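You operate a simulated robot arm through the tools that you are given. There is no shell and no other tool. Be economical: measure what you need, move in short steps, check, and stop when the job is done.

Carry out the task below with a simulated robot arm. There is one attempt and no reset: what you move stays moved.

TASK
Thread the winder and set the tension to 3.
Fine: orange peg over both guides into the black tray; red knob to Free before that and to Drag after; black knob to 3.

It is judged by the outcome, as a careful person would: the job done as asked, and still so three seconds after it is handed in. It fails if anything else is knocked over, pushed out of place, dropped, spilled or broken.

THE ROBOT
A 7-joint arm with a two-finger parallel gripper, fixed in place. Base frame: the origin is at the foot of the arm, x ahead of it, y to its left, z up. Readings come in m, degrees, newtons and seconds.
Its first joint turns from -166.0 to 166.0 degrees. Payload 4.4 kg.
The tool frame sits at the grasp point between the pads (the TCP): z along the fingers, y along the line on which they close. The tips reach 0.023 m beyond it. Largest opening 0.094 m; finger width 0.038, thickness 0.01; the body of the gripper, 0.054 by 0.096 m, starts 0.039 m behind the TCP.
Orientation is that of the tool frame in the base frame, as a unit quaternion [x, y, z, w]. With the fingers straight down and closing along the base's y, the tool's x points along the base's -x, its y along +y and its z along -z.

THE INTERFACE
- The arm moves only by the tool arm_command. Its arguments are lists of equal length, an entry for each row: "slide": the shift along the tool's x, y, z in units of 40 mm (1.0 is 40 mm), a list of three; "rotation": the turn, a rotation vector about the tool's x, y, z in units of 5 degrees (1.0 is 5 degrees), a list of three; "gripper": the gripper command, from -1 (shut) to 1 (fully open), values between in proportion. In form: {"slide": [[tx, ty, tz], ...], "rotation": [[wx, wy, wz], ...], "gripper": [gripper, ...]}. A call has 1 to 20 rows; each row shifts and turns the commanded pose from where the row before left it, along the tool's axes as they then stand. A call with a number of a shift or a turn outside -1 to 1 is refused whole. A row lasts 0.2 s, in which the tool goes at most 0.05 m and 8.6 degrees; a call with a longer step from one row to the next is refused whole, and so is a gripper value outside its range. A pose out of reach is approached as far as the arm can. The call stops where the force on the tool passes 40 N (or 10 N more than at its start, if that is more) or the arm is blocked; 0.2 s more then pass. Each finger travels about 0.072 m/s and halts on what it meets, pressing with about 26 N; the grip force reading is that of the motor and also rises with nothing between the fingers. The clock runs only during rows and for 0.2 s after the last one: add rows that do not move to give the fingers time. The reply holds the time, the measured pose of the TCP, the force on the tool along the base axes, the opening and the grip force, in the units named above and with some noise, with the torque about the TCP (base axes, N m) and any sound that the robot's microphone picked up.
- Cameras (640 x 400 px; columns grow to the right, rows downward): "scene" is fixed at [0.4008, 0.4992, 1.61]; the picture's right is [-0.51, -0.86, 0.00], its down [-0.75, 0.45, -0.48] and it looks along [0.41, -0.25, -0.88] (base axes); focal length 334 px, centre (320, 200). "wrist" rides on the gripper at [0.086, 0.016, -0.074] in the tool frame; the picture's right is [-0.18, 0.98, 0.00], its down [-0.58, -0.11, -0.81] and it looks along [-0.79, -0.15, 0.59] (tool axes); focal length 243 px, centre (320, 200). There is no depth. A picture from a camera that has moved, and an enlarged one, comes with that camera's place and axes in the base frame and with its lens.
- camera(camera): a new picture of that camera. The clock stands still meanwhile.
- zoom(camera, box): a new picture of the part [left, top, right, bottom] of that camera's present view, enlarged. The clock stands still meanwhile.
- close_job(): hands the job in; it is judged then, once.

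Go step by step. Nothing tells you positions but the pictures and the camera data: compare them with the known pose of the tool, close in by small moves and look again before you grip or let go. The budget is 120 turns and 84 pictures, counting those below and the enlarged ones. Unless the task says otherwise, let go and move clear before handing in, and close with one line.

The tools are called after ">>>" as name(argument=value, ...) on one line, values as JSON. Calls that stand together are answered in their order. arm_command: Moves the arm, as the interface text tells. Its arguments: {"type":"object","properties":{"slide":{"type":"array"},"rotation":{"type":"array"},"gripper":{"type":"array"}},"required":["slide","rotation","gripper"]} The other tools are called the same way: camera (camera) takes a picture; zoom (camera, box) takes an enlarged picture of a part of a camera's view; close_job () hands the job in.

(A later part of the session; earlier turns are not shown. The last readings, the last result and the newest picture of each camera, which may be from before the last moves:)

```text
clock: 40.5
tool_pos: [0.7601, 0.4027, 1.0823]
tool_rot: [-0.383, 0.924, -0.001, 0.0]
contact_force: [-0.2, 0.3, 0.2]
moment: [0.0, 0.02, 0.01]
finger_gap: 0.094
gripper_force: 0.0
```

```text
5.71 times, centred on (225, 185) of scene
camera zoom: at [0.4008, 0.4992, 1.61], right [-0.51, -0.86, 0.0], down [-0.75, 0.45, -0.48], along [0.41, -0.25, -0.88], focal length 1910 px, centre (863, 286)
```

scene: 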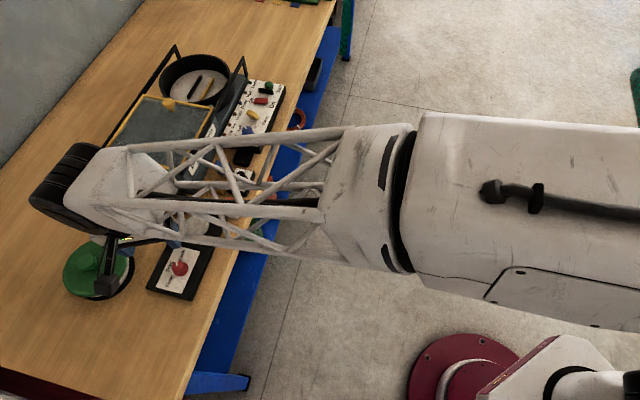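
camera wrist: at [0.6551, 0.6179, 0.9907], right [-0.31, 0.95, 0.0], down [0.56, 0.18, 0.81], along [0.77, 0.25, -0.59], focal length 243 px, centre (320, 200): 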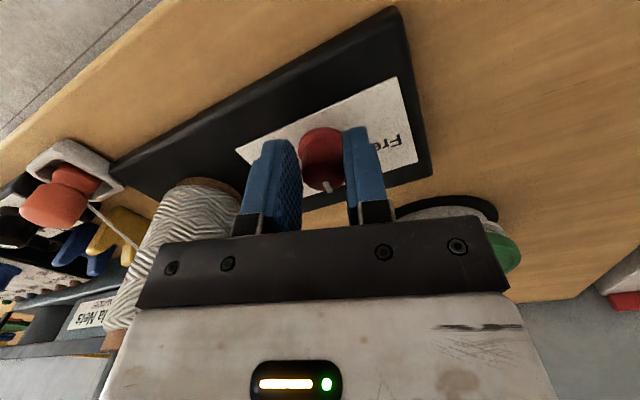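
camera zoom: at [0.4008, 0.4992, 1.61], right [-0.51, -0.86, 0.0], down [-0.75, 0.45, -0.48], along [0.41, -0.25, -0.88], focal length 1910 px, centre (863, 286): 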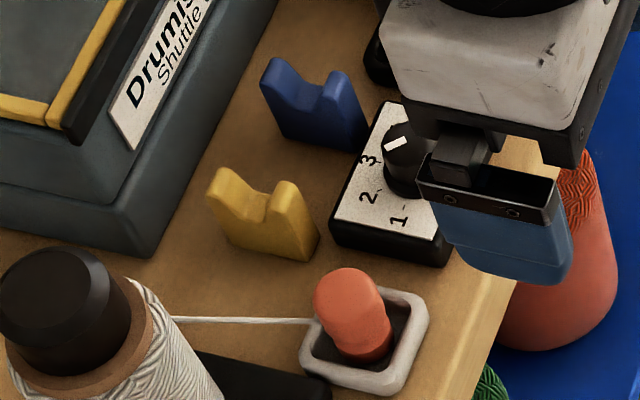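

I now have: peg ≈(0.834,0.487) top z 0.913; yellow notch ≈(0.896,0.497), blue notch ≈(0.937,0.455), prong tops z≈0.92; black tray ≈(0.957,0.403). The fingers must avoid the thread, so I turn to close along x, then hover over the peg.

>>> arm_command(slide=[[0, 0, 0], [0, 0, 0], [0, 0, 0], [0, 0, 0], [0, 0, 0], [0, 0, 0], [0, 0, 0], [0, 0, 0], [0, 0, 0], [0, 0, 0], [0, 0, 0], [-0.8, -0.8, 0], [-0.8, -0.8, 0], [-0.3, -0.46, 0], [0, 0, 1], [0, 0, 0.8], [0, 0, 0]], rotation=[[0, 0, -1], [0, 0, -1], [0, 0, -1], [0, 0, -1], [0, 0, -1], [0, 0, -1], [0, 0, -1], [0, 0, -1], [0, 0, -1], [0, 0, -1], [0, 0, -0.2], [0, 0, 0], [0, 0, 0], [0, 0, 0], [0, 0, 0], [0, 0, 0], [0, 0, 0]], gripper=[0.1, 0.1, 0.1, 0.1, 0.1, 0.1, 0.1, 0.1, 0.1, 0.1, 0.1, 0.1, 0.1, 0.1, 0.1, 0.1, 0.1])

>>> camera(camera="wrist")

>>> camera(camera="scene")

```text
clock: 44.1
tool_pos: [0.8372, 0.4839, 1.0099]
tool_rot: [0.743, -0.669, 0.001, 0.0]
contact_force: [-0.1, -0.1, 0.8]
moment: [-0.01, 0.0, 0.0]
finger_gap: 0.0516
gripper_force: 0.0
```

```text
49 pictures are left
camera wrist: at [0.8292, 0.3953, 1.0837], right [-1.0, 0.08, 0.0], down [0.05, 0.59, 0.81], along [0.06, 0.8, -0.59], focal length 243 px, centre (320, 200)
```

wrist: 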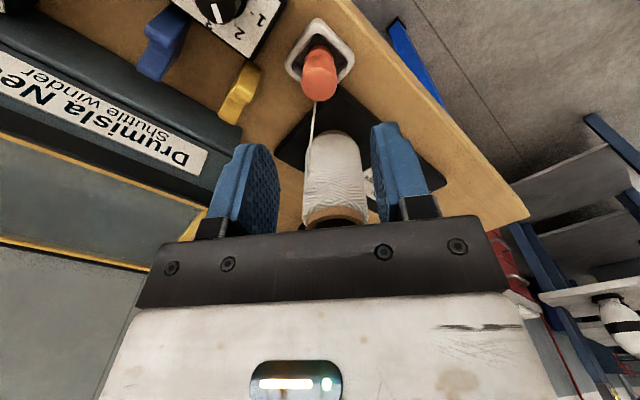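

```text
48 pictures are left
```

scene: 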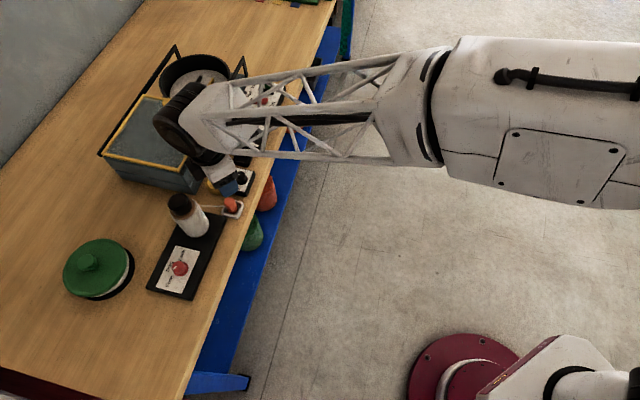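

Well aligned over the peg. Lower to just above it and check.

>>> arm_command(slide=[[0, 0, 0.8], [0, 0, 0.6], [0, 0, 0]], rotation=[[0, 0, 0], [0, 0, 0], [0, 0, 0]], gripper=[0.1, 0.1, 0.1])

>>> zoom(camera="wrist", box=[220, 40, 420, 200])

```text
clock: 44.9
tool_pos: [0.8369, 0.4835, 0.9534]
tool_rot: [0.743, -0.669, 0.0, 0.002]
contact_force: [0.6, -0.9, -0.6]
moment: [0.01, 0.0, -0.02]
finger_gap: 0.0518
gripper_force: 0.1
```

```text
2.50 times, centred on (320, 120) of wrist
camera zoom: at [0.8278, 0.3949, 1.0273], right [-1.0, 0.08, 0.0], down [0.05, 0.59, 0.81], along [0.06, 0.8, -0.59], focal length 606 px, centre (320, 400)
```

zoom: 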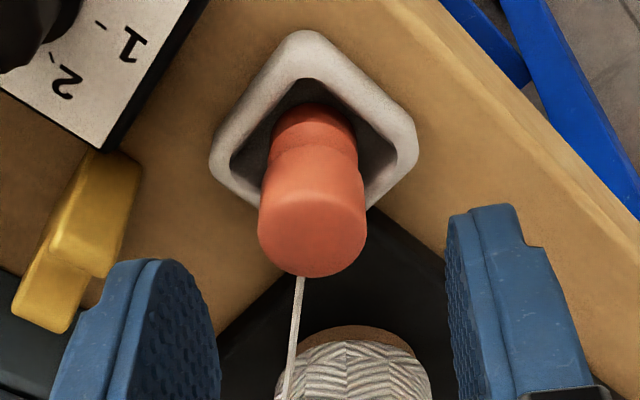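

Peg is ~2–3 mm off; I correct, narrow the opening to stay clear of the yellow guide, lower and grip.

>>> arm_command(slide=[[-0.07, -0.05, 0], [0, 0, 0.5], [0, 0, 0.55], [0, 0, 0], [0, 0, 0], [0, 0, 0], [0, 0, 0]], rotation=[[0, 0, 0], [0, 0, 0], [0, 0, 0], [0, 0, 0], [0, 0, 0], [0, 0, 0], [0, 0, 0]], gripper=[-0.15, -0.15, -0.15, -0.15, -0.8, -0.8, -0.8])

>>> zoom(camera="wrist", box=[220, 60, 420, 220])

```text
clock: 46.5
tool_pos: [0.836, 0.485, 0.9105]
tool_rot: [0.743, -0.669, -0.001, 0.001]
contact_force: [-0.6, 0.7, -0.3]
moment: [0.02, 0.0, -0.02]
finger_gap: 0.0253
gripper_force: 25.7
```

```text
2.50 times, centred on (320, 140) of wrist
camera zoom: at [0.8278, 0.3977, 0.9858], right [-1.0, 0.08, 0.0], down [0.05, 0.59, 0.81], along [0.06, 0.8, -0.59], focal length 606 px, centre (320, 350)
```

zoom: 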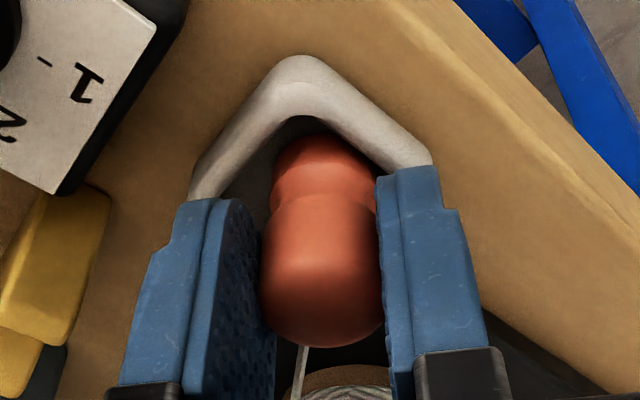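

Peg gripped firmly. Lift straight up ~60 mm gently.

>>> arm_command(slide=[[0, 0, -0.3], [0, 0, -0.3], [0, 0, -0.3], [0, 0, -0.3], [0, 0, -0.3], [0, 0, 0]], rotation=[[0, 0, 0], [0, 0, 0], [0, 0, 0], [0, 0, 0], [0, 0, 0], [0, 0, 0]], gripper=[-0.8, -0.8, -0.8, -0.8, -0.8, -0.8])

>>> camera(camera="wrist")

>>> zoom(camera="scene", box=[165, 140, 285, 230])

```text
clock: 47.9
tool_pos: [0.8352, 0.4898, 0.9703]
tool_rot: [0.743, -0.669, -0.001, 0.001]
contact_force: [-0.6, 0.3, -0.9]
moment: [-0.01, 0.01, 0.01]
finger_gap: 0.0251
gripper_force: 26.1
```

```text
45 pictures are left
camera wrist: at [0.8281, 0.4005, 1.0453], right [-1.0, 0.08, 0.0], down [0.05, 0.59, 0.81], along [0.06, 0.8, -0.59], focal length 243 px, centre (320, 200)
```

wrist: 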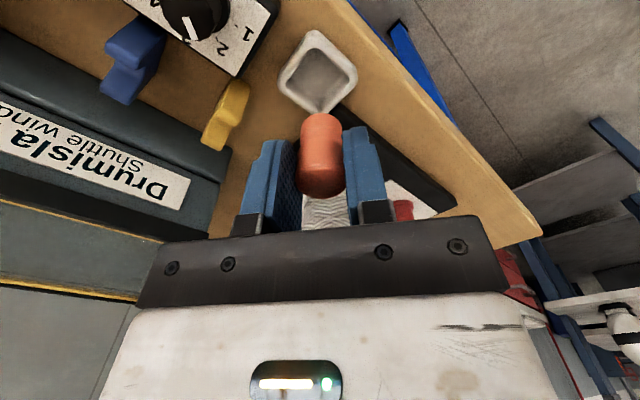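

```text
4.44 times, centred on (225, 185) of scene
camera zoom: at [0.4008, 0.4992, 1.61], right [-0.51, -0.86, 0.0], down [-0.75, 0.45, -0.48], along [0.41, -0.25, -0.88], focal length 1486 px, centre (742, 267)
```

zoom: 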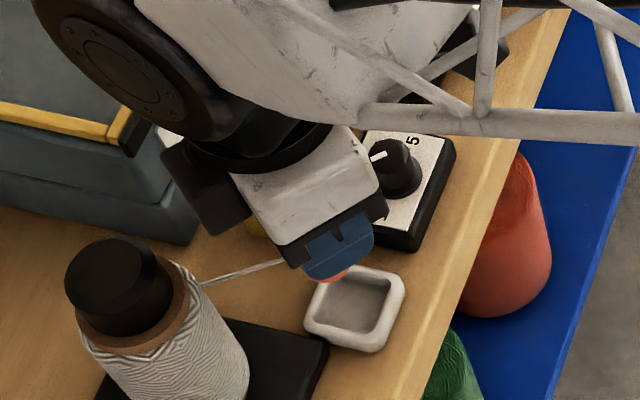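

Thread is attached and following. Move over the yellow guide's notch.

>>> arm_command(slide=[[-0.02, -0.5, 0], [-0.02, -0.5, 0], [-0.02, -0.5, 0], [0, 0, 0]], rotation=[[0, 0, 0], [0, 0, 0], [0, 0, 0], [0, 0, 0]], gripper=[-0.8, -0.8, -0.8, -0.8])

>>> camera(camera="wrist")

>>> zoom(camera="scene", box=[165, 140, 285, 230])

```text
clock: 48.9
tool_pos: [0.8945, 0.499, 0.9695]
tool_rot: [0.743, -0.669, 0.001, 0.001]
contact_force: [-0.4, -0.5, -0.8]
moment: [0.02, 0.02, 0.0]
finger_gap: 0.0251
gripper_force: 25.8
```

```text
43 pictures are left
camera wrist: at [0.8875, 0.409, 1.0441], right [-1.0, 0.08, 0.0], down [0.05, 0.59, 0.81], along [0.06, 0.8, -0.59], focal length 243 px, centre (320, 200)
```

wrist: 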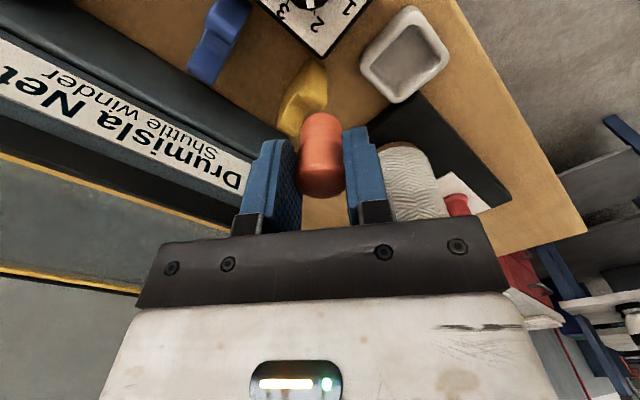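

```text
4.44 times, centred on (225, 185) of scene
camera zoom: at [0.4008, 0.4992, 1.61], right [-0.51, -0.86, 0.0], down [-0.75, 0.45, -0.48], along [0.41, -0.25, -0.88], focal length 1486 px, centre (742, 267)
```

zoom: 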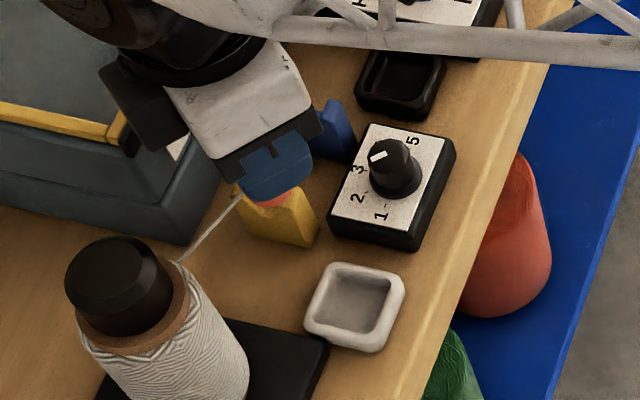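

>>> zoom(camera="wrist", box=[180, 0, 420, 200])

```text
2.00 times, centred on (300, 100) of wrist
camera zoom: at [0.8875, 0.409, 1.0441], right [-1.0, 0.08, 0.0], down [0.05, 0.59, 0.81], along [0.06, 0.8, -0.59], focal length 485 px, centre (360, 400)
```

zoom: 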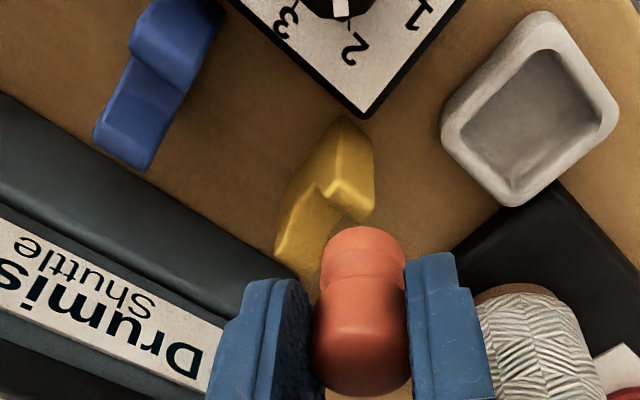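

Yellow notch refined to ≈(0.902,0.496), blue ≈(0.941,0.454). I carry the peg along that line over both guides, staying just above the prongs, to just past blue.

>>> arm_command(slide=[[0.11, -0.18, 0], [0.42, -0.313, 0], [0.42, -0.313, 0], [0.42, -0.313, 0], [0.42, -0.313, 0], [0.42, -0.313, 0], [0, 0, 0]], rotation=[[0, 0, 0], [0, 0, 0], [0, 0, 0], [0, 0, 0], [0, 0, 0], [0, 0, 0], [0, 0, 0]], gripper=[-0.8, -0.8, -0.8, -0.8, -0.8, -0.8, -0.8])

>>> zoom(camera="wrist", box=[200, 0, 600, 240])

>>> zoom(camera="scene", box=[165, 140, 285, 230])

```text
clock: 50.5
tool_pos: [0.9739, 0.4156, 0.9696]
tool_rot: [0.743, -0.669, 0.001, 0.001]
contact_force: [-0.6, 0.7, -0.5]
moment: [-0.03, -0.03, 0.01]
finger_gap: 0.0252
gripper_force: 26.2
```

```text
1.60 times, centred on (400, 120) of wrist
camera zoom: at [0.9668, 0.3272, 1.0442], right [-1.0, 0.08, 0.0], down [0.05, 0.59, 0.81], along [0.06, 0.8, -0.59], focal length 388 px, centre (192, 328)
```

zoom: 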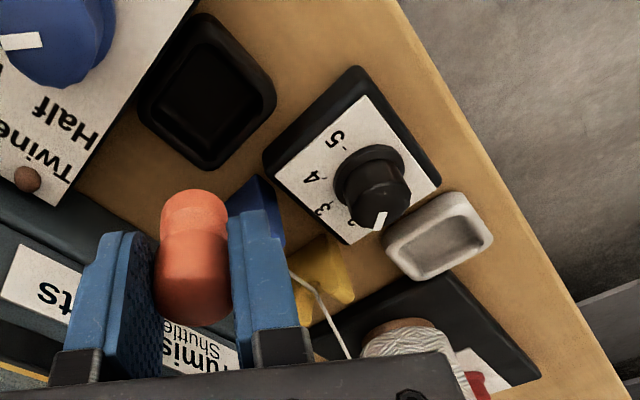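

```text
4.44 times, centred on (225, 185) of scene
camera zoom: at [0.4008, 0.4992, 1.61], right [-0.51, -0.86, 0.0], down [-0.75, 0.45, -0.48], along [0.41, -0.25, -0.88], focal length 1486 px, centre (742, 267)
```

zoom: 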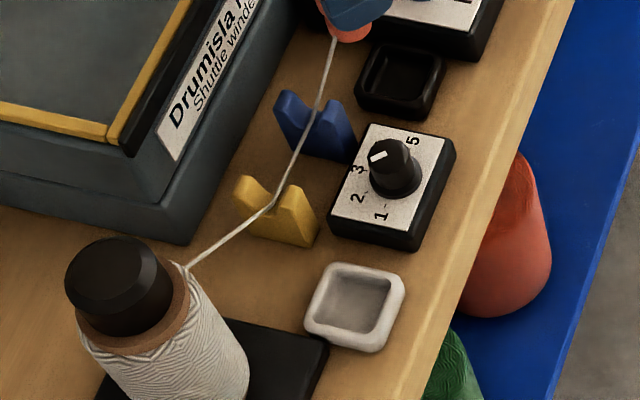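

The thread lies through the yellow notch and over the blue notch. Now lower slightly here so it settles into both, before shifting to the tray.

>>> arm_command(slide=[[0, 0, 0.3], [0, 0, 0.3], [0, 0, 0.2], [0, 0, 0]], rotation=[[0, 0, 0], [0, 0, 0], [0, 0, 0], [0, 0, 0]], gripper=[-0.8, -0.8, -0.8, -0.8])

>>> zoom(camera="scene", box=[180, 130, 270, 210])

>>> zoom(camera="wrist", box=[220, 20, 420, 200])

```text
clock: 51.5
tool_pos: [0.9732, 0.418, 0.9386]
tool_rot: [0.743, -0.669, 0.001, 0.001]
contact_force: [0.5, -0.2, -0.3]
moment: [0.0, 0.0, -0.02]
finger_gap: 0.0249
gripper_force: 26.2
```

```text
5.00 times, centred on (225, 170) of scene
camera zoom: at [0.4008, 0.4992, 1.61], right [-0.51, -0.86, 0.0], down [-0.75, 0.45, -0.48], along [0.41, -0.25, -0.88], focal length 1672 px, centre (795, 350)
```

zoom: 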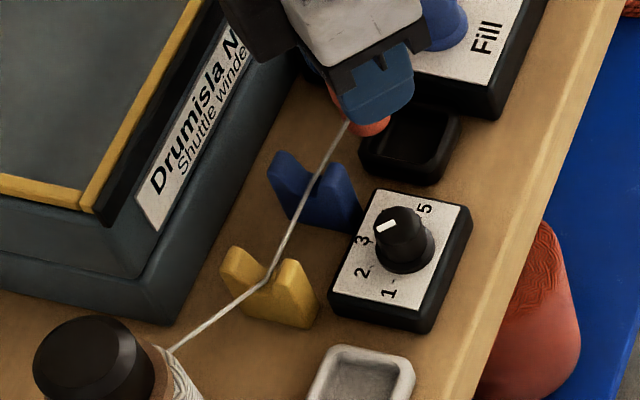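

```text
2.22 times, centred on (320, 110) of wrist
camera zoom: at [0.9652, 0.3281, 1.0136], right [-1.0, 0.08, 0.0], down [0.05, 0.59, 0.81], along [0.06, 0.8, -0.59], focal length 539 px, centre (320, 400)
```

zoom: 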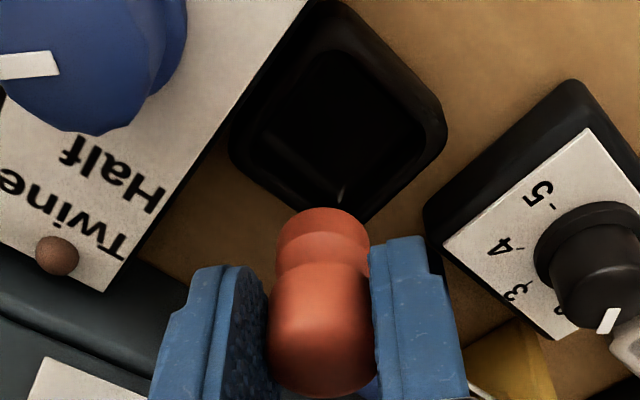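

Thread sits in both notches. Now shift sideways over the black tray (≈(0.967,0.397)).

>>> arm_command(slide=[[0.235, 0.105, 0], [0.235, 0.105, 0], [0, 0, 0]], rotation=[[0, 0, 0], [0, 0, 0], [0, 0, 0]], gripper=[-0.8, -0.8, -0.8])

>>> zoom(camera="scene", box=[190, 130, 270, 190])

>>> zoom(camera="wrist", box=[220, 40, 420, 200])

```text
clock: 52.3
tool_pos: [0.9664, 0.3976, 0.9387]
tool_rot: [0.743, -0.669, 0.0, 0.001]
contact_force: [1.1, -0.3, -0.8]
moment: [0.03, -0.02, -0.01]
finger_gap: 0.0248
gripper_force: 26.3
```

```text
6.67 times, centred on (230, 160) of scene
camera zoom: at [0.4008, 0.4992, 1.61], right [-0.51, -0.86, 0.0], down [-0.75, 0.45, -0.48], along [0.41, -0.25, -0.88], focal length 2229 px, centre (920, 467)
```

zoom: 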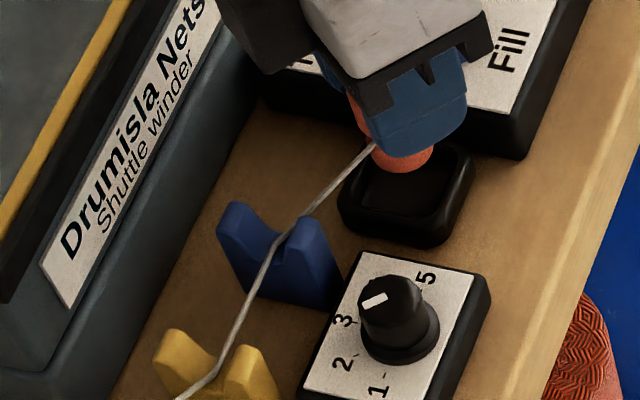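

```text
2.50 times, centred on (320, 120) of wrist
camera zoom: at [0.9588, 0.3084, 1.0133], right [-1.0, 0.08, 0.0], down [0.05, 0.59, 0.81], along [0.06, 0.8, -0.59], focal length 606 px, centre (320, 400)
```

zoom: 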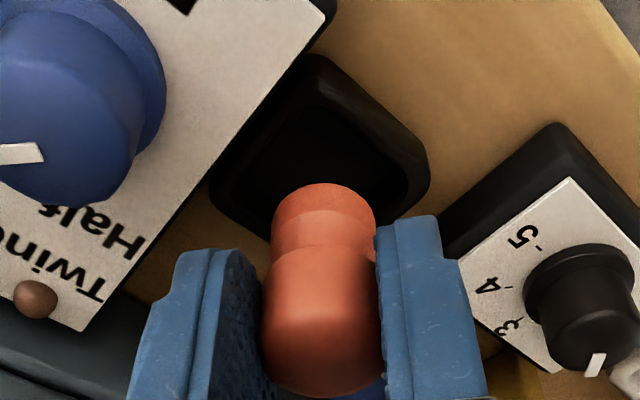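

Nearly over the tray. Lower to just above its rim and re-check the centring.

>>> arm_command(slide=[[0, 0, 0.3], [0, 0, 0]], rotation=[[0, 0, 0], [0, 0, 0]], gripper=[-0.8, -0.8])

>>> zoom(camera="scene", box=[210, 130, 260, 170])

>>> zoom(camera="wrist", box=[250, 60, 390, 200])

```text
clock: 52.9
tool_pos: [0.9659, 0.3958, 0.9258]
tool_rot: [0.743, -0.669, 0.0, 0.0]
contact_force: [-0.6, 0.6, -0.4]
moment: [0.0, 0.0, -0.03]
finger_gap: 0.0248
gripper_force: 26.0
```

```text
10.00 times, centred on (235, 150) of scene
camera zoom: at [0.4008, 0.4992, 1.61], right [-0.51, -0.86, 0.0], down [-0.75, 0.45, -0.48], along [0.41, -0.25, -0.88], focal length 3343 px, centre (1170, 700)
```

zoom: 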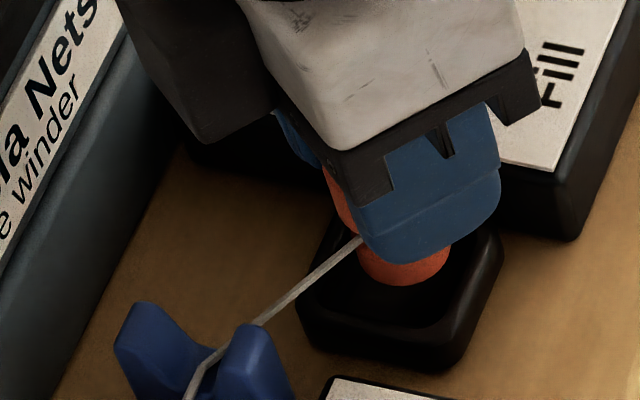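

```text
2.86 times, centred on (320, 130) of wrist
camera zoom: at [0.9592, 0.3077, 1.0005], right [-1.0, 0.08, 0.0], down [0.05, 0.59, 0.81], along [0.06, 0.8, -0.59], focal length 693 px, centre (320, 400)
```

zoom: 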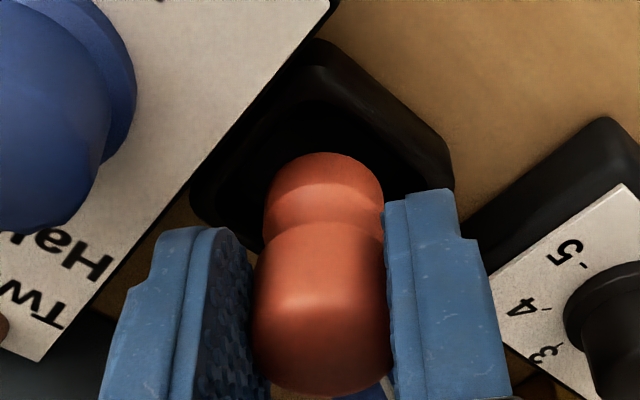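

Centred to within ~2 mm; a small +y correction, then lower to the pick-up height (0.911).

>>> arm_command(slide=[[-0.04, 0.015, 0], [0, 0, 0.15], [0, 0, 0.15], [0, 0, 0.06], [0, 0, 0]], rotation=[[0, 0, 0], [0, 0, 0], [0, 0, 0], [0, 0, 0], [0, 0, 0]], gripper=[-0.8, -0.8, -0.8, -0.8, -0.8])

>>> zoom(camera="scene", box=[200, 130, 260, 178])

>>> zoom(camera="wrist", box=[250, 60, 390, 200])

```text
clock: 54.1
tool_pos: [0.9667, 0.3976, 0.9135]
tool_rot: [0.743, -0.669, 0.001, 0.001]
contact_force: [-4.0, 0.0, 11.0]
moment: [-0.16, -0.09, -0.08]
finger_gap: 0.0248
gripper_force: 26.0
```

```text
8.33 times, centred on (230, 154) of scene
camera zoom: at [0.4008, 0.4992, 1.61], right [-0.51, -0.86, 0.0], down [-0.75, 0.45, -0.48], along [0.41, -0.25, -0.88], focal length 2786 px, centre (1070, 583)
```

zoom: 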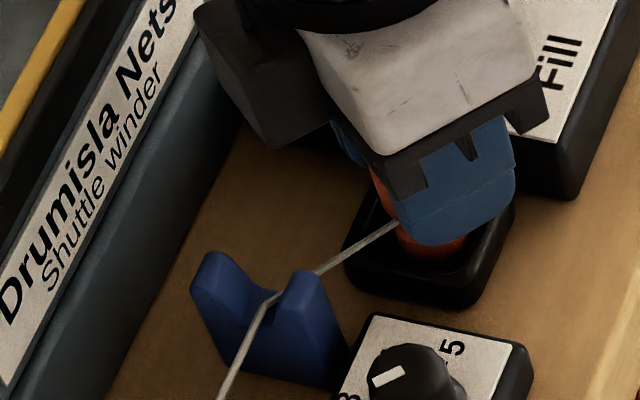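

```text
2.86 times, centred on (320, 130) of wrist
camera zoom: at [0.9594, 0.309, 0.9874], right [-1.0, 0.08, 0.0], down [0.05, 0.59, 0.81], along [0.07, 0.8, -0.59], focal length 693 px, centre (320, 400)
```

zoom: 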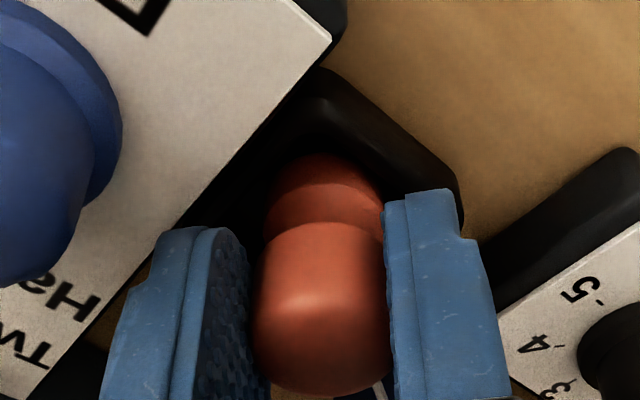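

The peg is down in the tray (11 N contact). Release gently and inspect.

>>> arm_command(slide=[[0, 0, -0.04], [0, 0, 0], [0, 0, 0], [0, 0, 0]], rotation=[[0, 0, 0], [0, 0, 0], [0, 0, 0], [0, 0, 0]], gripper=[-0.8, -0.4, -0.15, -0.15])

>>> zoom(camera="wrist", box=[250, 60, 390, 200])

```text
clock: 55.1
tool_pos: [0.9667, 0.3976, 0.9129]
tool_rot: [0.743, -0.669, 0.0, 0.001]
contact_force: [-0.7, -0.6, 1.8]
moment: [-0.05, -0.05, 0.01]
finger_gap: 0.04
gripper_force: 0.2
```

```text
2.86 times, centred on (320, 130) of wrist
camera zoom: at [0.9594, 0.3087, 0.9875], right [-1.0, 0.08, 0.0], down [0.05, 0.59, 0.81], along [0.06, 0.8, -0.59], focal length 693 px, centre (320, 400)
```

zoom: 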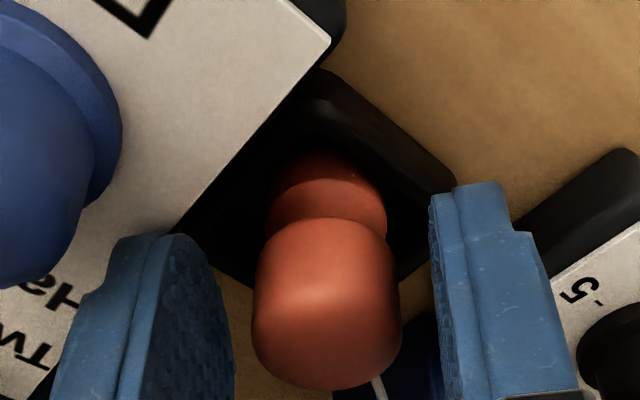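

The peg stands on its own in the tray. Raise straight up and check everything.

>>> arm_command(slide=[[0, 0, -0.4], [0, 0, -0.8], [0, 0, -1], [0, 0, -0.8], [0, 0, 0]], rotation=[[0, 0, 0], [0, 0, 0], [0, 0, 0], [0, 0, 0], [0, 0, 0]], gripper=[-0.1, -0.1, -0.1, -0.1, -0.1])

>>> zoom(camera="scene", box=[165, 120, 285, 210])

>>> zoom(camera="wrist", box=[220, 0, 560, 220])

```text
clock: 56.3
tool_pos: [0.9672, 0.4006, 1.0334]
tool_rot: [0.743, -0.669, 0.0, 0.001]
contact_force: [-0.5, 0.1, 0.2]
moment: [0.01, -0.02, 0.03]
finger_gap: 0.0425
gripper_force: 0.0
```

```text
4.44 times, centred on (225, 165) of scene
camera zoom: at [0.4008, 0.4992, 1.61], right [-0.51, -0.86, 0.0], down [-0.75, 0.45, -0.48], along [0.41, -0.25, -0.88], focal length 1486 px, centre (742, 356)
```

zoom: 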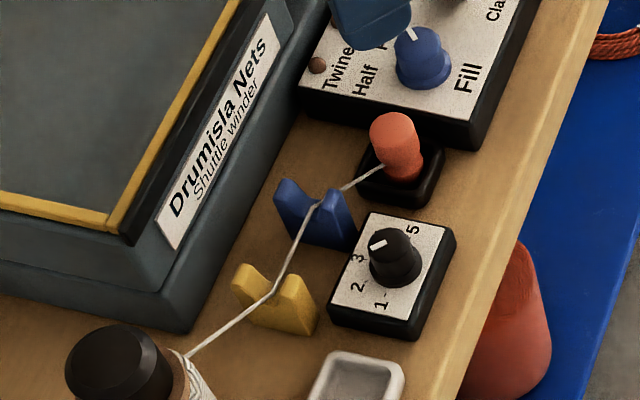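

```text
1.82 times, centred on (390, 110) of wrist
camera zoom: at [0.9593, 0.3108, 1.108], right [-1.0, 0.08, 0.0], down [0.05, 0.59, 0.81], along [0.06, 0.8, -0.59], focal length 441 px, centre (193, 364)
```

zoom: 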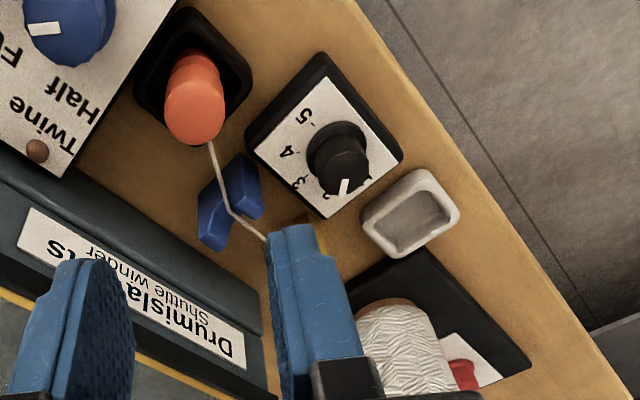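

The peg stands in the black tray with the thread in both notches. Now go above the black knob and read its dial.

>>> arm_command(slide=[[0, 0, -0.9], [-0.5, 0.93, 0], [-0.5, 0.93, 0], [0, 0, 0], [0, 0, 0], [0, 0, 0], [0, 0, 0], [0, 0, 0], [0, 0, 0], [0, 0, 0], [0, 0, 0], [0, 0, 0], [0, 0, 0], [0, 0, 0], [0, 0, 0]], rotation=[[0, 0, 0], [0, 0, 0], [0, 0, 0], [0, 0, 1], [0, 0, 1], [0, 0, 1], [0, 0, 1], [0, 0, 1], [0, 0, 1], [0, 0, 1], [0, 0, 1], [0, 0, 1], [0, 0, 1], [0, 0, 0.2], [0, 0, 0]], gripper=[-0.1, -0.1, -0.1, -0.1, -0.1, -0.1, -0.1, -0.1, -0.1, -0.1, -0.1, -0.1, -0.1, -0.1, -0.1])

>>> zoom(camera="wrist", box=[250, 10, 400, 120])

>>> camera(camera="wrist")

```text
clock: 59.5
tool_pos: [0.8877, 0.4309, 1.0687]
tool_rot: [-0.383, 0.924, 0.0, -0.001]
contact_force: [0.7, 0.2, 0.4]
moment: [0.03, 0.01, 0.0]
finger_gap: 0.0423
gripper_force: 0.0
```

```text
3.64 times, centred on (325, 65) of wrist
camera zoom: at [0.8145, 0.38, 1.144], right [-0.56, 0.83, 0.0], down [0.49, 0.34, 0.81], along [0.67, 0.45, -0.59], focal length 882 px, centre (302, 691)
```

zoom: 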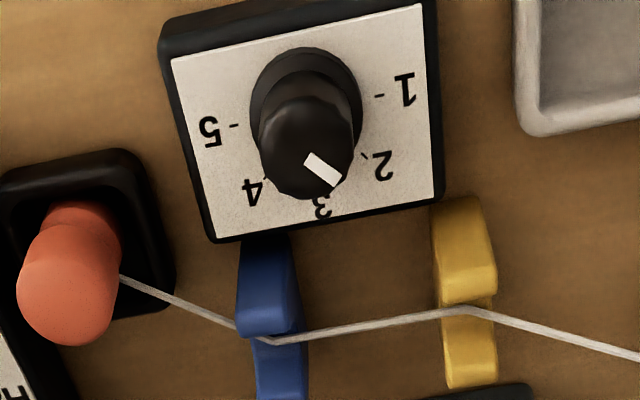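

```text
26 pictures are left
camera wrist: at [0.8145, 0.38, 1.144], right [-0.56, 0.83, 0.0], down [0.49, 0.34, 0.81], along [0.67, 0.45, -0.59], focal length 243 px, centre (320, 200)
```

wrist: 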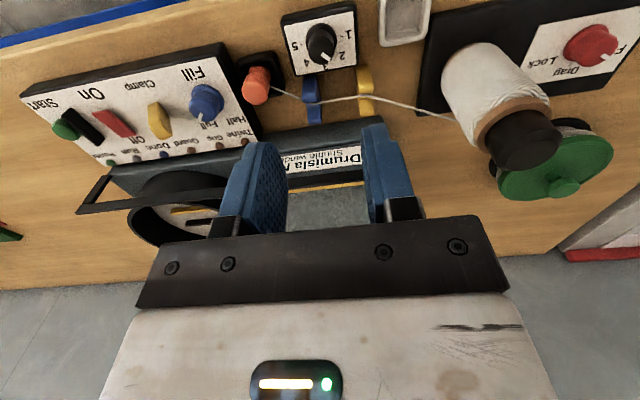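

The dial: pointer is a bit above 2; 3 is ~35° clockwise from above. Knob ≈(0.895,0.437). I descend to just above it for a check.

>>> arm_command(slide=[[-0.24, -0.02, 0], [0, 0, 1], [0, 0, 1], [0, 0, 0.7], [0, 0, 0]], rotation=[[0, 0, 0], [0, 0, 0], [0, 0, 0], [0, 0, 0], [0, 0, 0]], gripper=[0, 0, 0, 0, 0])

>>> zoom(camera="wrist", box=[230, 60, 410, 190])

```text
clock: 60.7
tool_pos: [0.895, 0.4362, 0.9631]
tool_rot: [-0.383, 0.924, 0.0, -0.001]
contact_force: [1.0, -0.1, 0.5]
moment: [-0.01, 0.02, -0.04]
finger_gap: 0.0469
gripper_force: 0.1
```

```text
3.08 times, centred on (320, 125) of wrist
camera zoom: at [0.8214, 0.3863, 1.0373], right [-0.56, 0.83, 0.0], down [0.49, 0.34, 0.81], along [0.67, 0.45, -0.59], focal length 746 px, centre (320, 431)
```

zoom: 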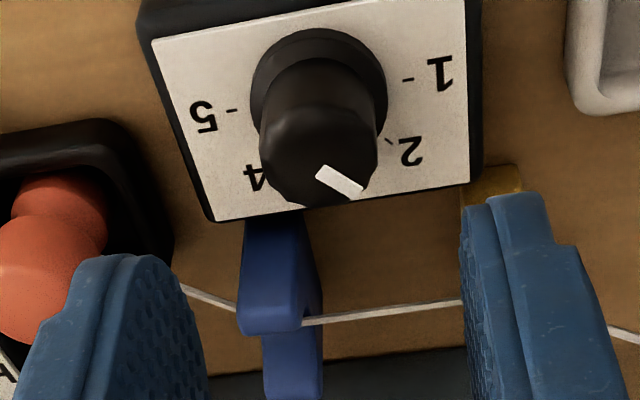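

Well centred. Lower around the knob and close.

>>> arm_command(slide=[[0.04, 0, 0.4], [0, 0, 0.4], [0, 0, 0.42], [0, 0, 0], [0, 0, 0], [0, 0, 0], [0, 0, 0]], rotation=[[0, 0, 0], [0, 0, 0], [0, 0, 0], [0, 0, 0], [0, 0, 0], [0, 0, 0], [0, 0, 0]], gripper=[0, 0, 0, 0, -0.7, -0.7, -0.7])

>>> zoom(camera="wrist", box=[230, 80, 410, 210])

```text
clock: 62.3
tool_pos: [0.8934, 0.4359, 0.9117]
tool_rot: [-0.383, 0.924, 0.0, -0.001]
contact_force: [-7.2, 7.7, -1.3]
moment: [0.42, -0.07, 0.03]
finger_gap: 0.0232
gripper_force: 45.2
```

```text
3.08 times, centred on (320, 145) of wrist
camera zoom: at [0.8202, 0.3844, 0.9866], right [-0.56, 0.83, 0.0], down [0.49, 0.34, 0.81], along [0.66, 0.45, -0.59], focal length 746 px, centre (320, 369)
```

zoom: 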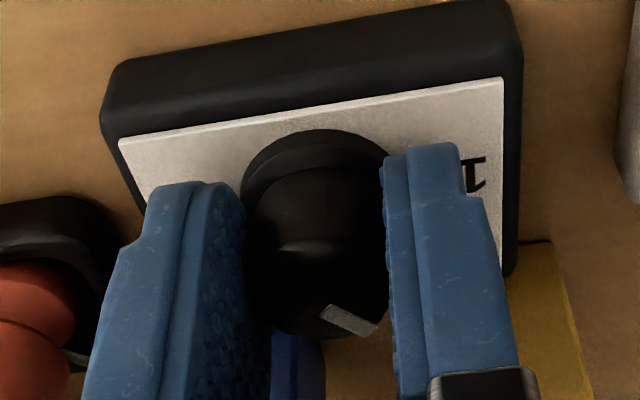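

Gripped. Twist clockwise in small steps.

>>> arm_command(slide=[[0, 0.01, 0], [0, 0, 0], [0, 0, 0], [0, 0, 0], [0, 0, 0], [0, 0, 0]], rotation=[[0, 0, 0], [0, 0, 0.5], [0, 0, 0.5], [0, 0, 0.5], [0, 0, 0.5], [0, 0, 0]], gripper=[-0.7, -0.7, -0.7, -0.7, -0.7, -0.7])

```text
clock: 63.7
tool_pos: [0.8932, 0.4347, 0.9111]
tool_rot: [-0.301, 0.954, 0.0, -0.001]
contact_force: [-1.4, 13.4, -16.7]
moment: [0.7, -0.44, 0.06]
finger_gap: 0.0233
gripper_force: 45.4
```

>>> arm_command(slide=[[0, 0.01, 0], [0, 0.005, 0], [0, 0.005, 0], [0, 0.005, 0], [0, 0.005, 0], [0, 0, 0]], rotation=[[0, 0, 0.5], [0, 0, 0.5], [0, 0, 0.5], [0, 0, 0.5], [0, 0, 0.5], [0, 0, 0]], gripper=[-0.7, -0.7, -0.7, -0.7, -0.7, -0.7])

>>> arm_command(slide=[[0, 0, 0], [0, 0.005, 0], [0, 0.005, 0], [0, 0.005, 0], [0, 0.005, 0], [0, 0, 0]], rotation=[[0, 0, 0.5], [0, 0, 0.5], [0, 0, 0.5], [0, 0, 0.5], [0, 0, 0.5], [0, 0, 0]], gripper=[-0.7, -0.7, -0.7, -0.7, -0.7, -0.7])

```text
clock: 65.1
tool_pos: [0.8932, 0.4354, 0.9129]
tool_rot: [-0.195, 0.981, 0.0, 0.0]
contact_force: [-24.0, -6.4, -7.7]
moment: [-0.34, 1.02, 0.01]
finger_gap: 0.0234
gripper_force: 45.3
```

```text
clock: 66.5
tool_pos: [0.8932, 0.4363, 0.9123]
tool_rot: [-0.087, 0.996, 0.0, -0.001]
contact_force: [13.0, -17.0, -27.6]
moment: [-0.31, -0.24, -0.01]
finger_gap: 0.0237
gripper_force: 45.1
```

Turned 35°. Release, rise, and read the dial.

>>> arm_command(slide=[[0, 0, 0], [0, 0, 0], [0, 0, -0.5], [0, 0, -1], [0, 0, -1], [0, 0, -1], [0, 0, 0]], rotation=[[0, 0, 0], [0, 0, 0], [0, 0, 0], [0, 0, 0], [0, 0, 0], [0, 0, 0], [0, 0, 0]], gripper=[-0.2, -0.1, -0.1, -0.1, -0.1, -0.1, -0.1])

>>> zoom(camera="wrist", box=[250, 10, 400, 120])

```text
clock: 68.1
tool_pos: [0.8929, 0.4362, 1.0492]
tool_rot: [-0.087, 0.996, -0.001, -0.001]
contact_force: [-0.2, 0.0, 0.1]
moment: [-0.01, -0.02, 0.01]
finger_gap: 0.0425
gripper_force: 0.0
```

```text
3.64 times, centred on (325, 65) of wrist
camera zoom: at [0.8047, 0.4374, 1.1234], right [0.01, 1.0, 0.0], down [0.59, -0.01, 0.81], along [0.81, -0.01, -0.59], focal length 882 px, centre (302, 691)
```

zoom: 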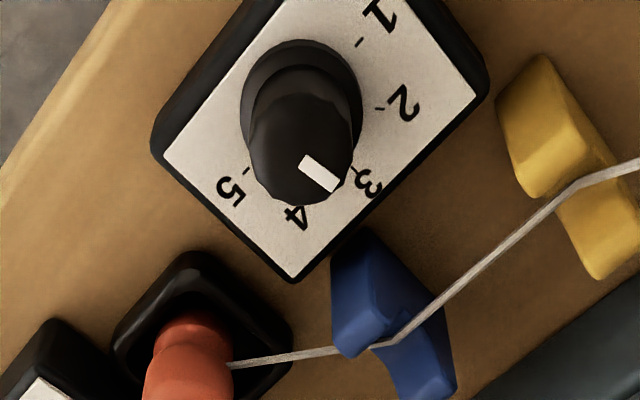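

The pointer now reads 3. I'll confirm from another angle while heading to the red knob.

>>> arm_command(slide=[[0, 0, -0.7], [0, 0, -0.7], [0, 0, 0], [0, 0, 0], [0, 0, 0], [0, 0, 0], [0, 0, 0], [0, 0, 0], [0, 0, 0], [0, 0, 0]], rotation=[[0, 0, 0], [0, 0, 0], [0, 0, -1], [0, 0, -1], [0, 0, -1], [0, 0, -1], [0, 0, -1], [0, 0, -1], [0, 0, -0.4], [0, 0, 0]], gripper=[0.1, 0.1, 0.1, 0.1, 0.1, 0.1, 0.1, 0.1, 0.1, 0.1])

>>> zoom(camera="wrist", box=[250, 10, 400, 120])

```text
clock: 70.3
tool_pos: [0.8927, 0.4379, 1.1078]
tool_rot: [-0.358, 0.934, 0.0, -0.001]
contact_force: [-0.3, 0.0, 0.0]
moment: [0.02, -0.05, -0.01]
finger_gap: 0.0514
gripper_force: 0.1
```

```text
3.64 times, centred on (325, 65) of wrist
camera zoom: at [0.8176, 0.3914, 1.1827], right [-0.52, 0.85, 0.0], down [0.51, 0.31, 0.81], along [0.69, 0.42, -0.59], focal length 882 px, centre (302, 691)
```

zoom: 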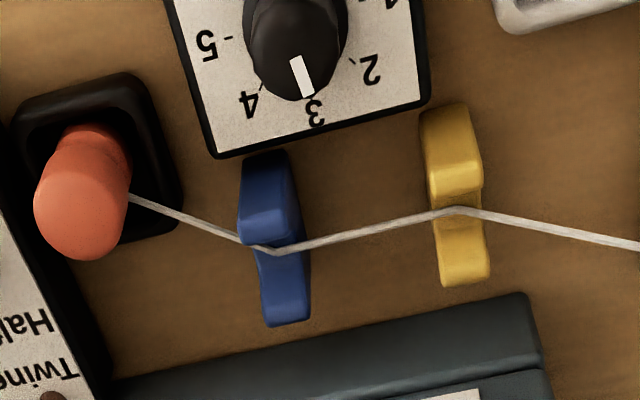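

Confirmed at 3. Now go to the red knob to set Drag.

>>> arm_command(slide=[[-0.133, 0.919, 0], [-0.133, 0.919, 0], [-0.133, 0.919, 0], [-0.133, 0.919, 0], [-0.133, 0.919, 0], [-0.133, 0.919, 0], [-0.133, 0.92, 0], [0, 0, 0], [0, 0, 0]], rotation=[[0, 0, 0], [0, 0, 0], [0, 0, 0], [0, 0, 0], [0, 0, 0], [0, 0, 0], [0, 0, 0], [0, 0, 0], [0, 0, 0]], gripper=[0.1, 0.1, 0.1, 0.1, 0.1, 0.1, 0.1, 0.1, 0.1])

>>> arm_command(slide=[[0, 0, 1], [0, 0, 1], [0, 0, 1], [0, 0, 0.8], [0, 0, 0]], rotation=[[0, 0, 0], [0, 0, 0], [0, 0, 0], [0, 0, 0], [0, 0, 0]], gripper=[0.1, 0.1, 0.1, 0.1, 0.1])

>>> zoom(camera="wrist", box=[230, 60, 410, 190])

```text
clock: 72.3
tool_pos: [0.7491, 0.6539, 1.1118]
tool_rot: [-0.359, 0.933, 0.0, -0.001]
contact_force: [0.2, 0.0, 0.1]
moment: [-0.02, 0.0, 0.01]
finger_gap: 0.0518
gripper_force: 0.0
```

```text
clock: 73.5
tool_pos: [0.7489, 0.6552, 0.9532]
tool_rot: [-0.358, 0.934, 0.0, -0.001]
contact_force: [-0.4, -0.3, -0.5]
moment: [-0.05, 0.01, 0.02]
finger_gap: 0.0515
gripper_force: 0.1
```

```text
3.08 times, centred on (320, 125) of wrist
camera zoom: at [0.674, 0.6081, 1.0284], right [-0.52, 0.85, 0.0], down [0.51, 0.31, 0.81], along [0.69, 0.42, -0.59], focal length 746 px, centre (320, 431)
```

zoom: 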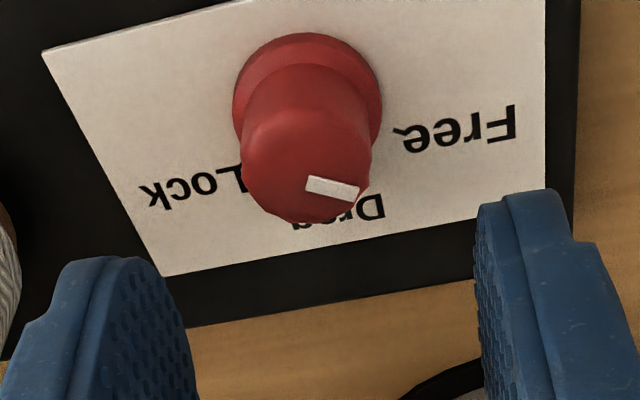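

Still at Free; Drag is 60° clockwise. Centre by −2 mm, lower, grip.

>>> arm_command(slide=[[0, -0.05, 0.4], [0, 0, 0.4], [0, 0, 0.3], [0, 0, 0], [0, 0, 0], [0, 0, 0], [0, 0, 0]], rotation=[[0, 0, 0], [0, 0, 0], [0, 0, 0], [0, 0, 0], [0, 0, 0], [0, 0, 0], [0, 0, 0]], gripper=[0.1, 0.1, 0.1, 0.1, -0.7, -0.7, -0.7])

>>> arm_command(slide=[[0, 0, 0], [0, 0.005, 0], [0, 0.005, 0], [0, 0.005, 0], [0, 0, 0]], rotation=[[0, 0, 0.5], [0, 0, 0.5], [0, 0, 0.5], [0, 0, 0.5], [0, 0, 0]], gripper=[-0.7, -0.7, -0.7, -0.7, -0.7])

```text
clock: 75.1
tool_pos: [0.7509, 0.6539, 0.9114]
tool_rot: [-0.357, 0.934, -0.001, 0.0]
contact_force: [21.7, -19.3, -1.7]
moment: [-0.05, -0.95, -0.01]
finger_gap: 0.0253
gripper_force: 45.2
```

```text
clock: 75.8
tool_pos: [0.7504, 0.652, 0.9109]
tool_rot: [-0.308, 0.951, -0.001, -0.001]
contact_force: [7.7, -1.0, -3.5]
moment: [0.3, -0.99, 0.04]
finger_gap: 0.025
gripper_force: 45.1
stopped in row 3: the force on the tool passed its limit (the readings are from after the stop); the commanded pose is now the measured one
```

>>> arm_command(slide=[[0, 0, 0], [0, 0, 0], [0, 0, 0], [0, 0, 0], [0, 0, 0]], rotation=[[0, 0, 0.4], [0, 0, 0.4], [0, 0, 0.4], [0, 0, 0.4], [0, 0, 0]], gripper=[-0.7, -0.7, -0.7, -0.7, -0.7])

```text
clock: 77.0
tool_pos: [0.7507, 0.6534, 0.9114]
tool_rot: [-0.241, 0.971, -0.002, 0.001]
contact_force: [24.6, 1.4, -0.7]
moment: [0.12, -0.72, -0.03]
finger_gap: 0.0253
gripper_force: 44.9
```

>>> arm_command(slide=[[-0.015, -0.005, 0], [0, 0, 0], [0, 0.004, 0], [0, 0.004, 0], [0, 0.004, 0], [0, 0]], rotation=[[0, 0, 0], [0, 0, 0.4], [0, 0, 0.4], [0, 0, 0.4], [0, 0, 0.4], [0, 0, 0]], gripper=[-0.7, -0.7, -0.7, -0.7, -0.7, -0.7])

```text
refused: a shift or a turn must be a list of 3 entries
```

>>> arm_command(slide=[[-0.015, -0.005, 0], [0, 0, 0], [0, 0.004, 0], [0, 0.004, 0], [0, 0.004, 0], [0, 0, 0]], rotation=[[0, 0, 0], [0, 0, 0.4], [0, 0, 0.4], [0, 0, 0.4], [0, 0, 0.4], [0, 0, 0]], gripper=[-0.7, -0.7, -0.7, -0.7, -0.7, -0.7])

```text
clock: 78.5
tool_pos: [0.7519, 0.6527, 0.9118]
tool_rot: [-0.174, 0.985, -0.002, 0.0]
contact_force: [0.6, -37.5, 10.9]
moment: [-1.35, 1.02, -0.04]
finger_gap: 0.0254
gripper_force: 44.9
```

Still turning (22° so far); unload sideways a little and continue.

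>>> arm_command(slide=[[0, -0.02, 0], [0, -0.01, 0], [0, 0, 0], [0, 0, 0], [0, 0, 0], [0, 0, 0]], rotation=[[0, 0, 0], [0, 0, 0.4], [0, 0, 0.4], [0, 0, 0.4], [0, 0, 0.4], [0, 0, 0]], gripper=[-0.7, -0.7, -0.7, -0.7, -0.7, -0.7])

>>> zoom(camera="wrist", box=[230, 80, 410, 210])

```text
clock: 79.8
tool_pos: [0.7511, 0.653, 0.9101]
tool_rot: [-0.104, 0.995, -0.001, -0.001]
contact_force: [-11.9, -1.7, 1.1]
moment: [0.12, -0.68, -0.01]
finger_gap: 0.0251
gripper_force: 44.6
```

```text
3.08 times, centred on (320, 145) of wrist
camera zoom: at [0.6627, 0.6496, 0.9853], right [-0.02, 1.0, 0.0], down [0.59, 0.02, 0.81], along [0.81, 0.02, -0.59], focal length 746 px, centre (320, 369)
```

zoom: 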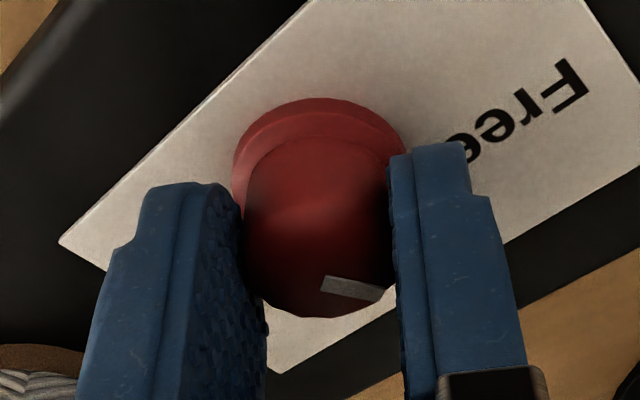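

Halfway (pointer ~77°). Continue another 30°.

>>> arm_command(slide=[[0, 0, 0], [0, 0, 0], [0, 0, 0], [0, 0, 0], [0, 0, 0], [0, 0, 0]], rotation=[[0, 0, 0.4], [0, 0, 0.4], [0, 0, 0.4], [0, 0, 0.4], [0, 0, 0.4], [0, 0, 0]], gripper=[-0.7, -0.7, -0.7, -0.7, -0.7, -0.7])

>>> arm_command(slide=[[0, 0, 0], [0, 0, 0], [0, 0, 0], [0, 0, 0], [0, 0, 0], [0, 0, 0]], rotation=[[0, 0, 0.4], [0, 0, 0.4], [0, 0, 0.4], [0, 0, 0.4], [0, 0, 0.4], [0, 0, 0]], gripper=[-0.7, -0.7, -0.7, -0.7, -0.7, -0.7])

```text
clock: 81.2
tool_pos: [0.7502, 0.6532, 0.9123]
tool_rot: [-0.016, 1.0, -0.001, 0.0]
contact_force: [-32.1, 14.6, 5.2]
moment: [0.38, 0.81, -0.01]
finger_gap: 0.0249
gripper_force: 44.9
```

```text
clock: 82.0
tool_pos: [0.7514, 0.6532, 0.9109]
tool_rot: [0.025, 1.0, -0.001, 0.0]
contact_force: [-4.1, 7.0, -0.4]
moment: [0.32, 0.21, 0.0]
finger_gap: 0.0252
gripper_force: 45.1
stopped in row 3: the force on the tool passed its limit (the readings are from after the stop); the commanded pose is now the measured one
```

>>> arm_command(slide=[[0, 0.005, 0], [0, 0.005, 0], [0, 0, 0], [0, 0, 0], [0, 0, 0], [0, 0, 0]], rotation=[[0, 0, 0.4], [0, 0, 0.4], [0, 0, 0.4], [0, 0, 0.4], [0, 0, 0.4], [0, 0, 0]], gripper=[-0.7, -0.7, -0.7, -0.7, -0.7, -0.7])

>>> zoom(camera="wrist", box=[230, 80, 410, 210])

```text
clock: 83.4
tool_pos: [0.7529, 0.6529, 0.911]
tool_rot: [0.114, 0.994, 0.0, 0.0]
contact_force: [-5.0, 4.9, 7.3]
moment: [0.4, 0.95, -0.03]
finger_gap: 0.0253
gripper_force: 44.8
```

```text
3.08 times, centred on (320, 145) of wrist
camera zoom: at [0.6708, 0.6869, 0.9852], right [0.4, 0.92, 0.0], down [0.54, -0.24, 0.81], along [0.74, -0.32, -0.59], focal length 746 px, centre (320, 369)
```

zoom: 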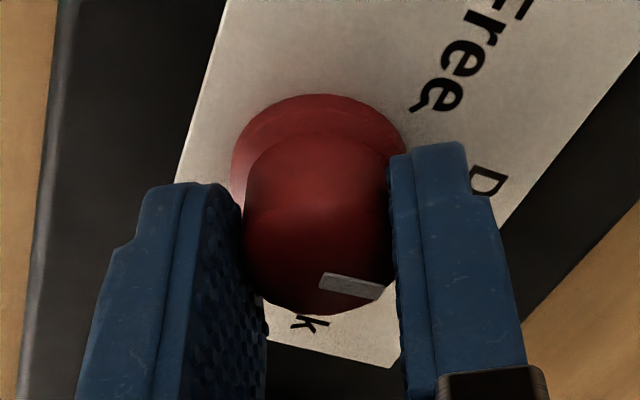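

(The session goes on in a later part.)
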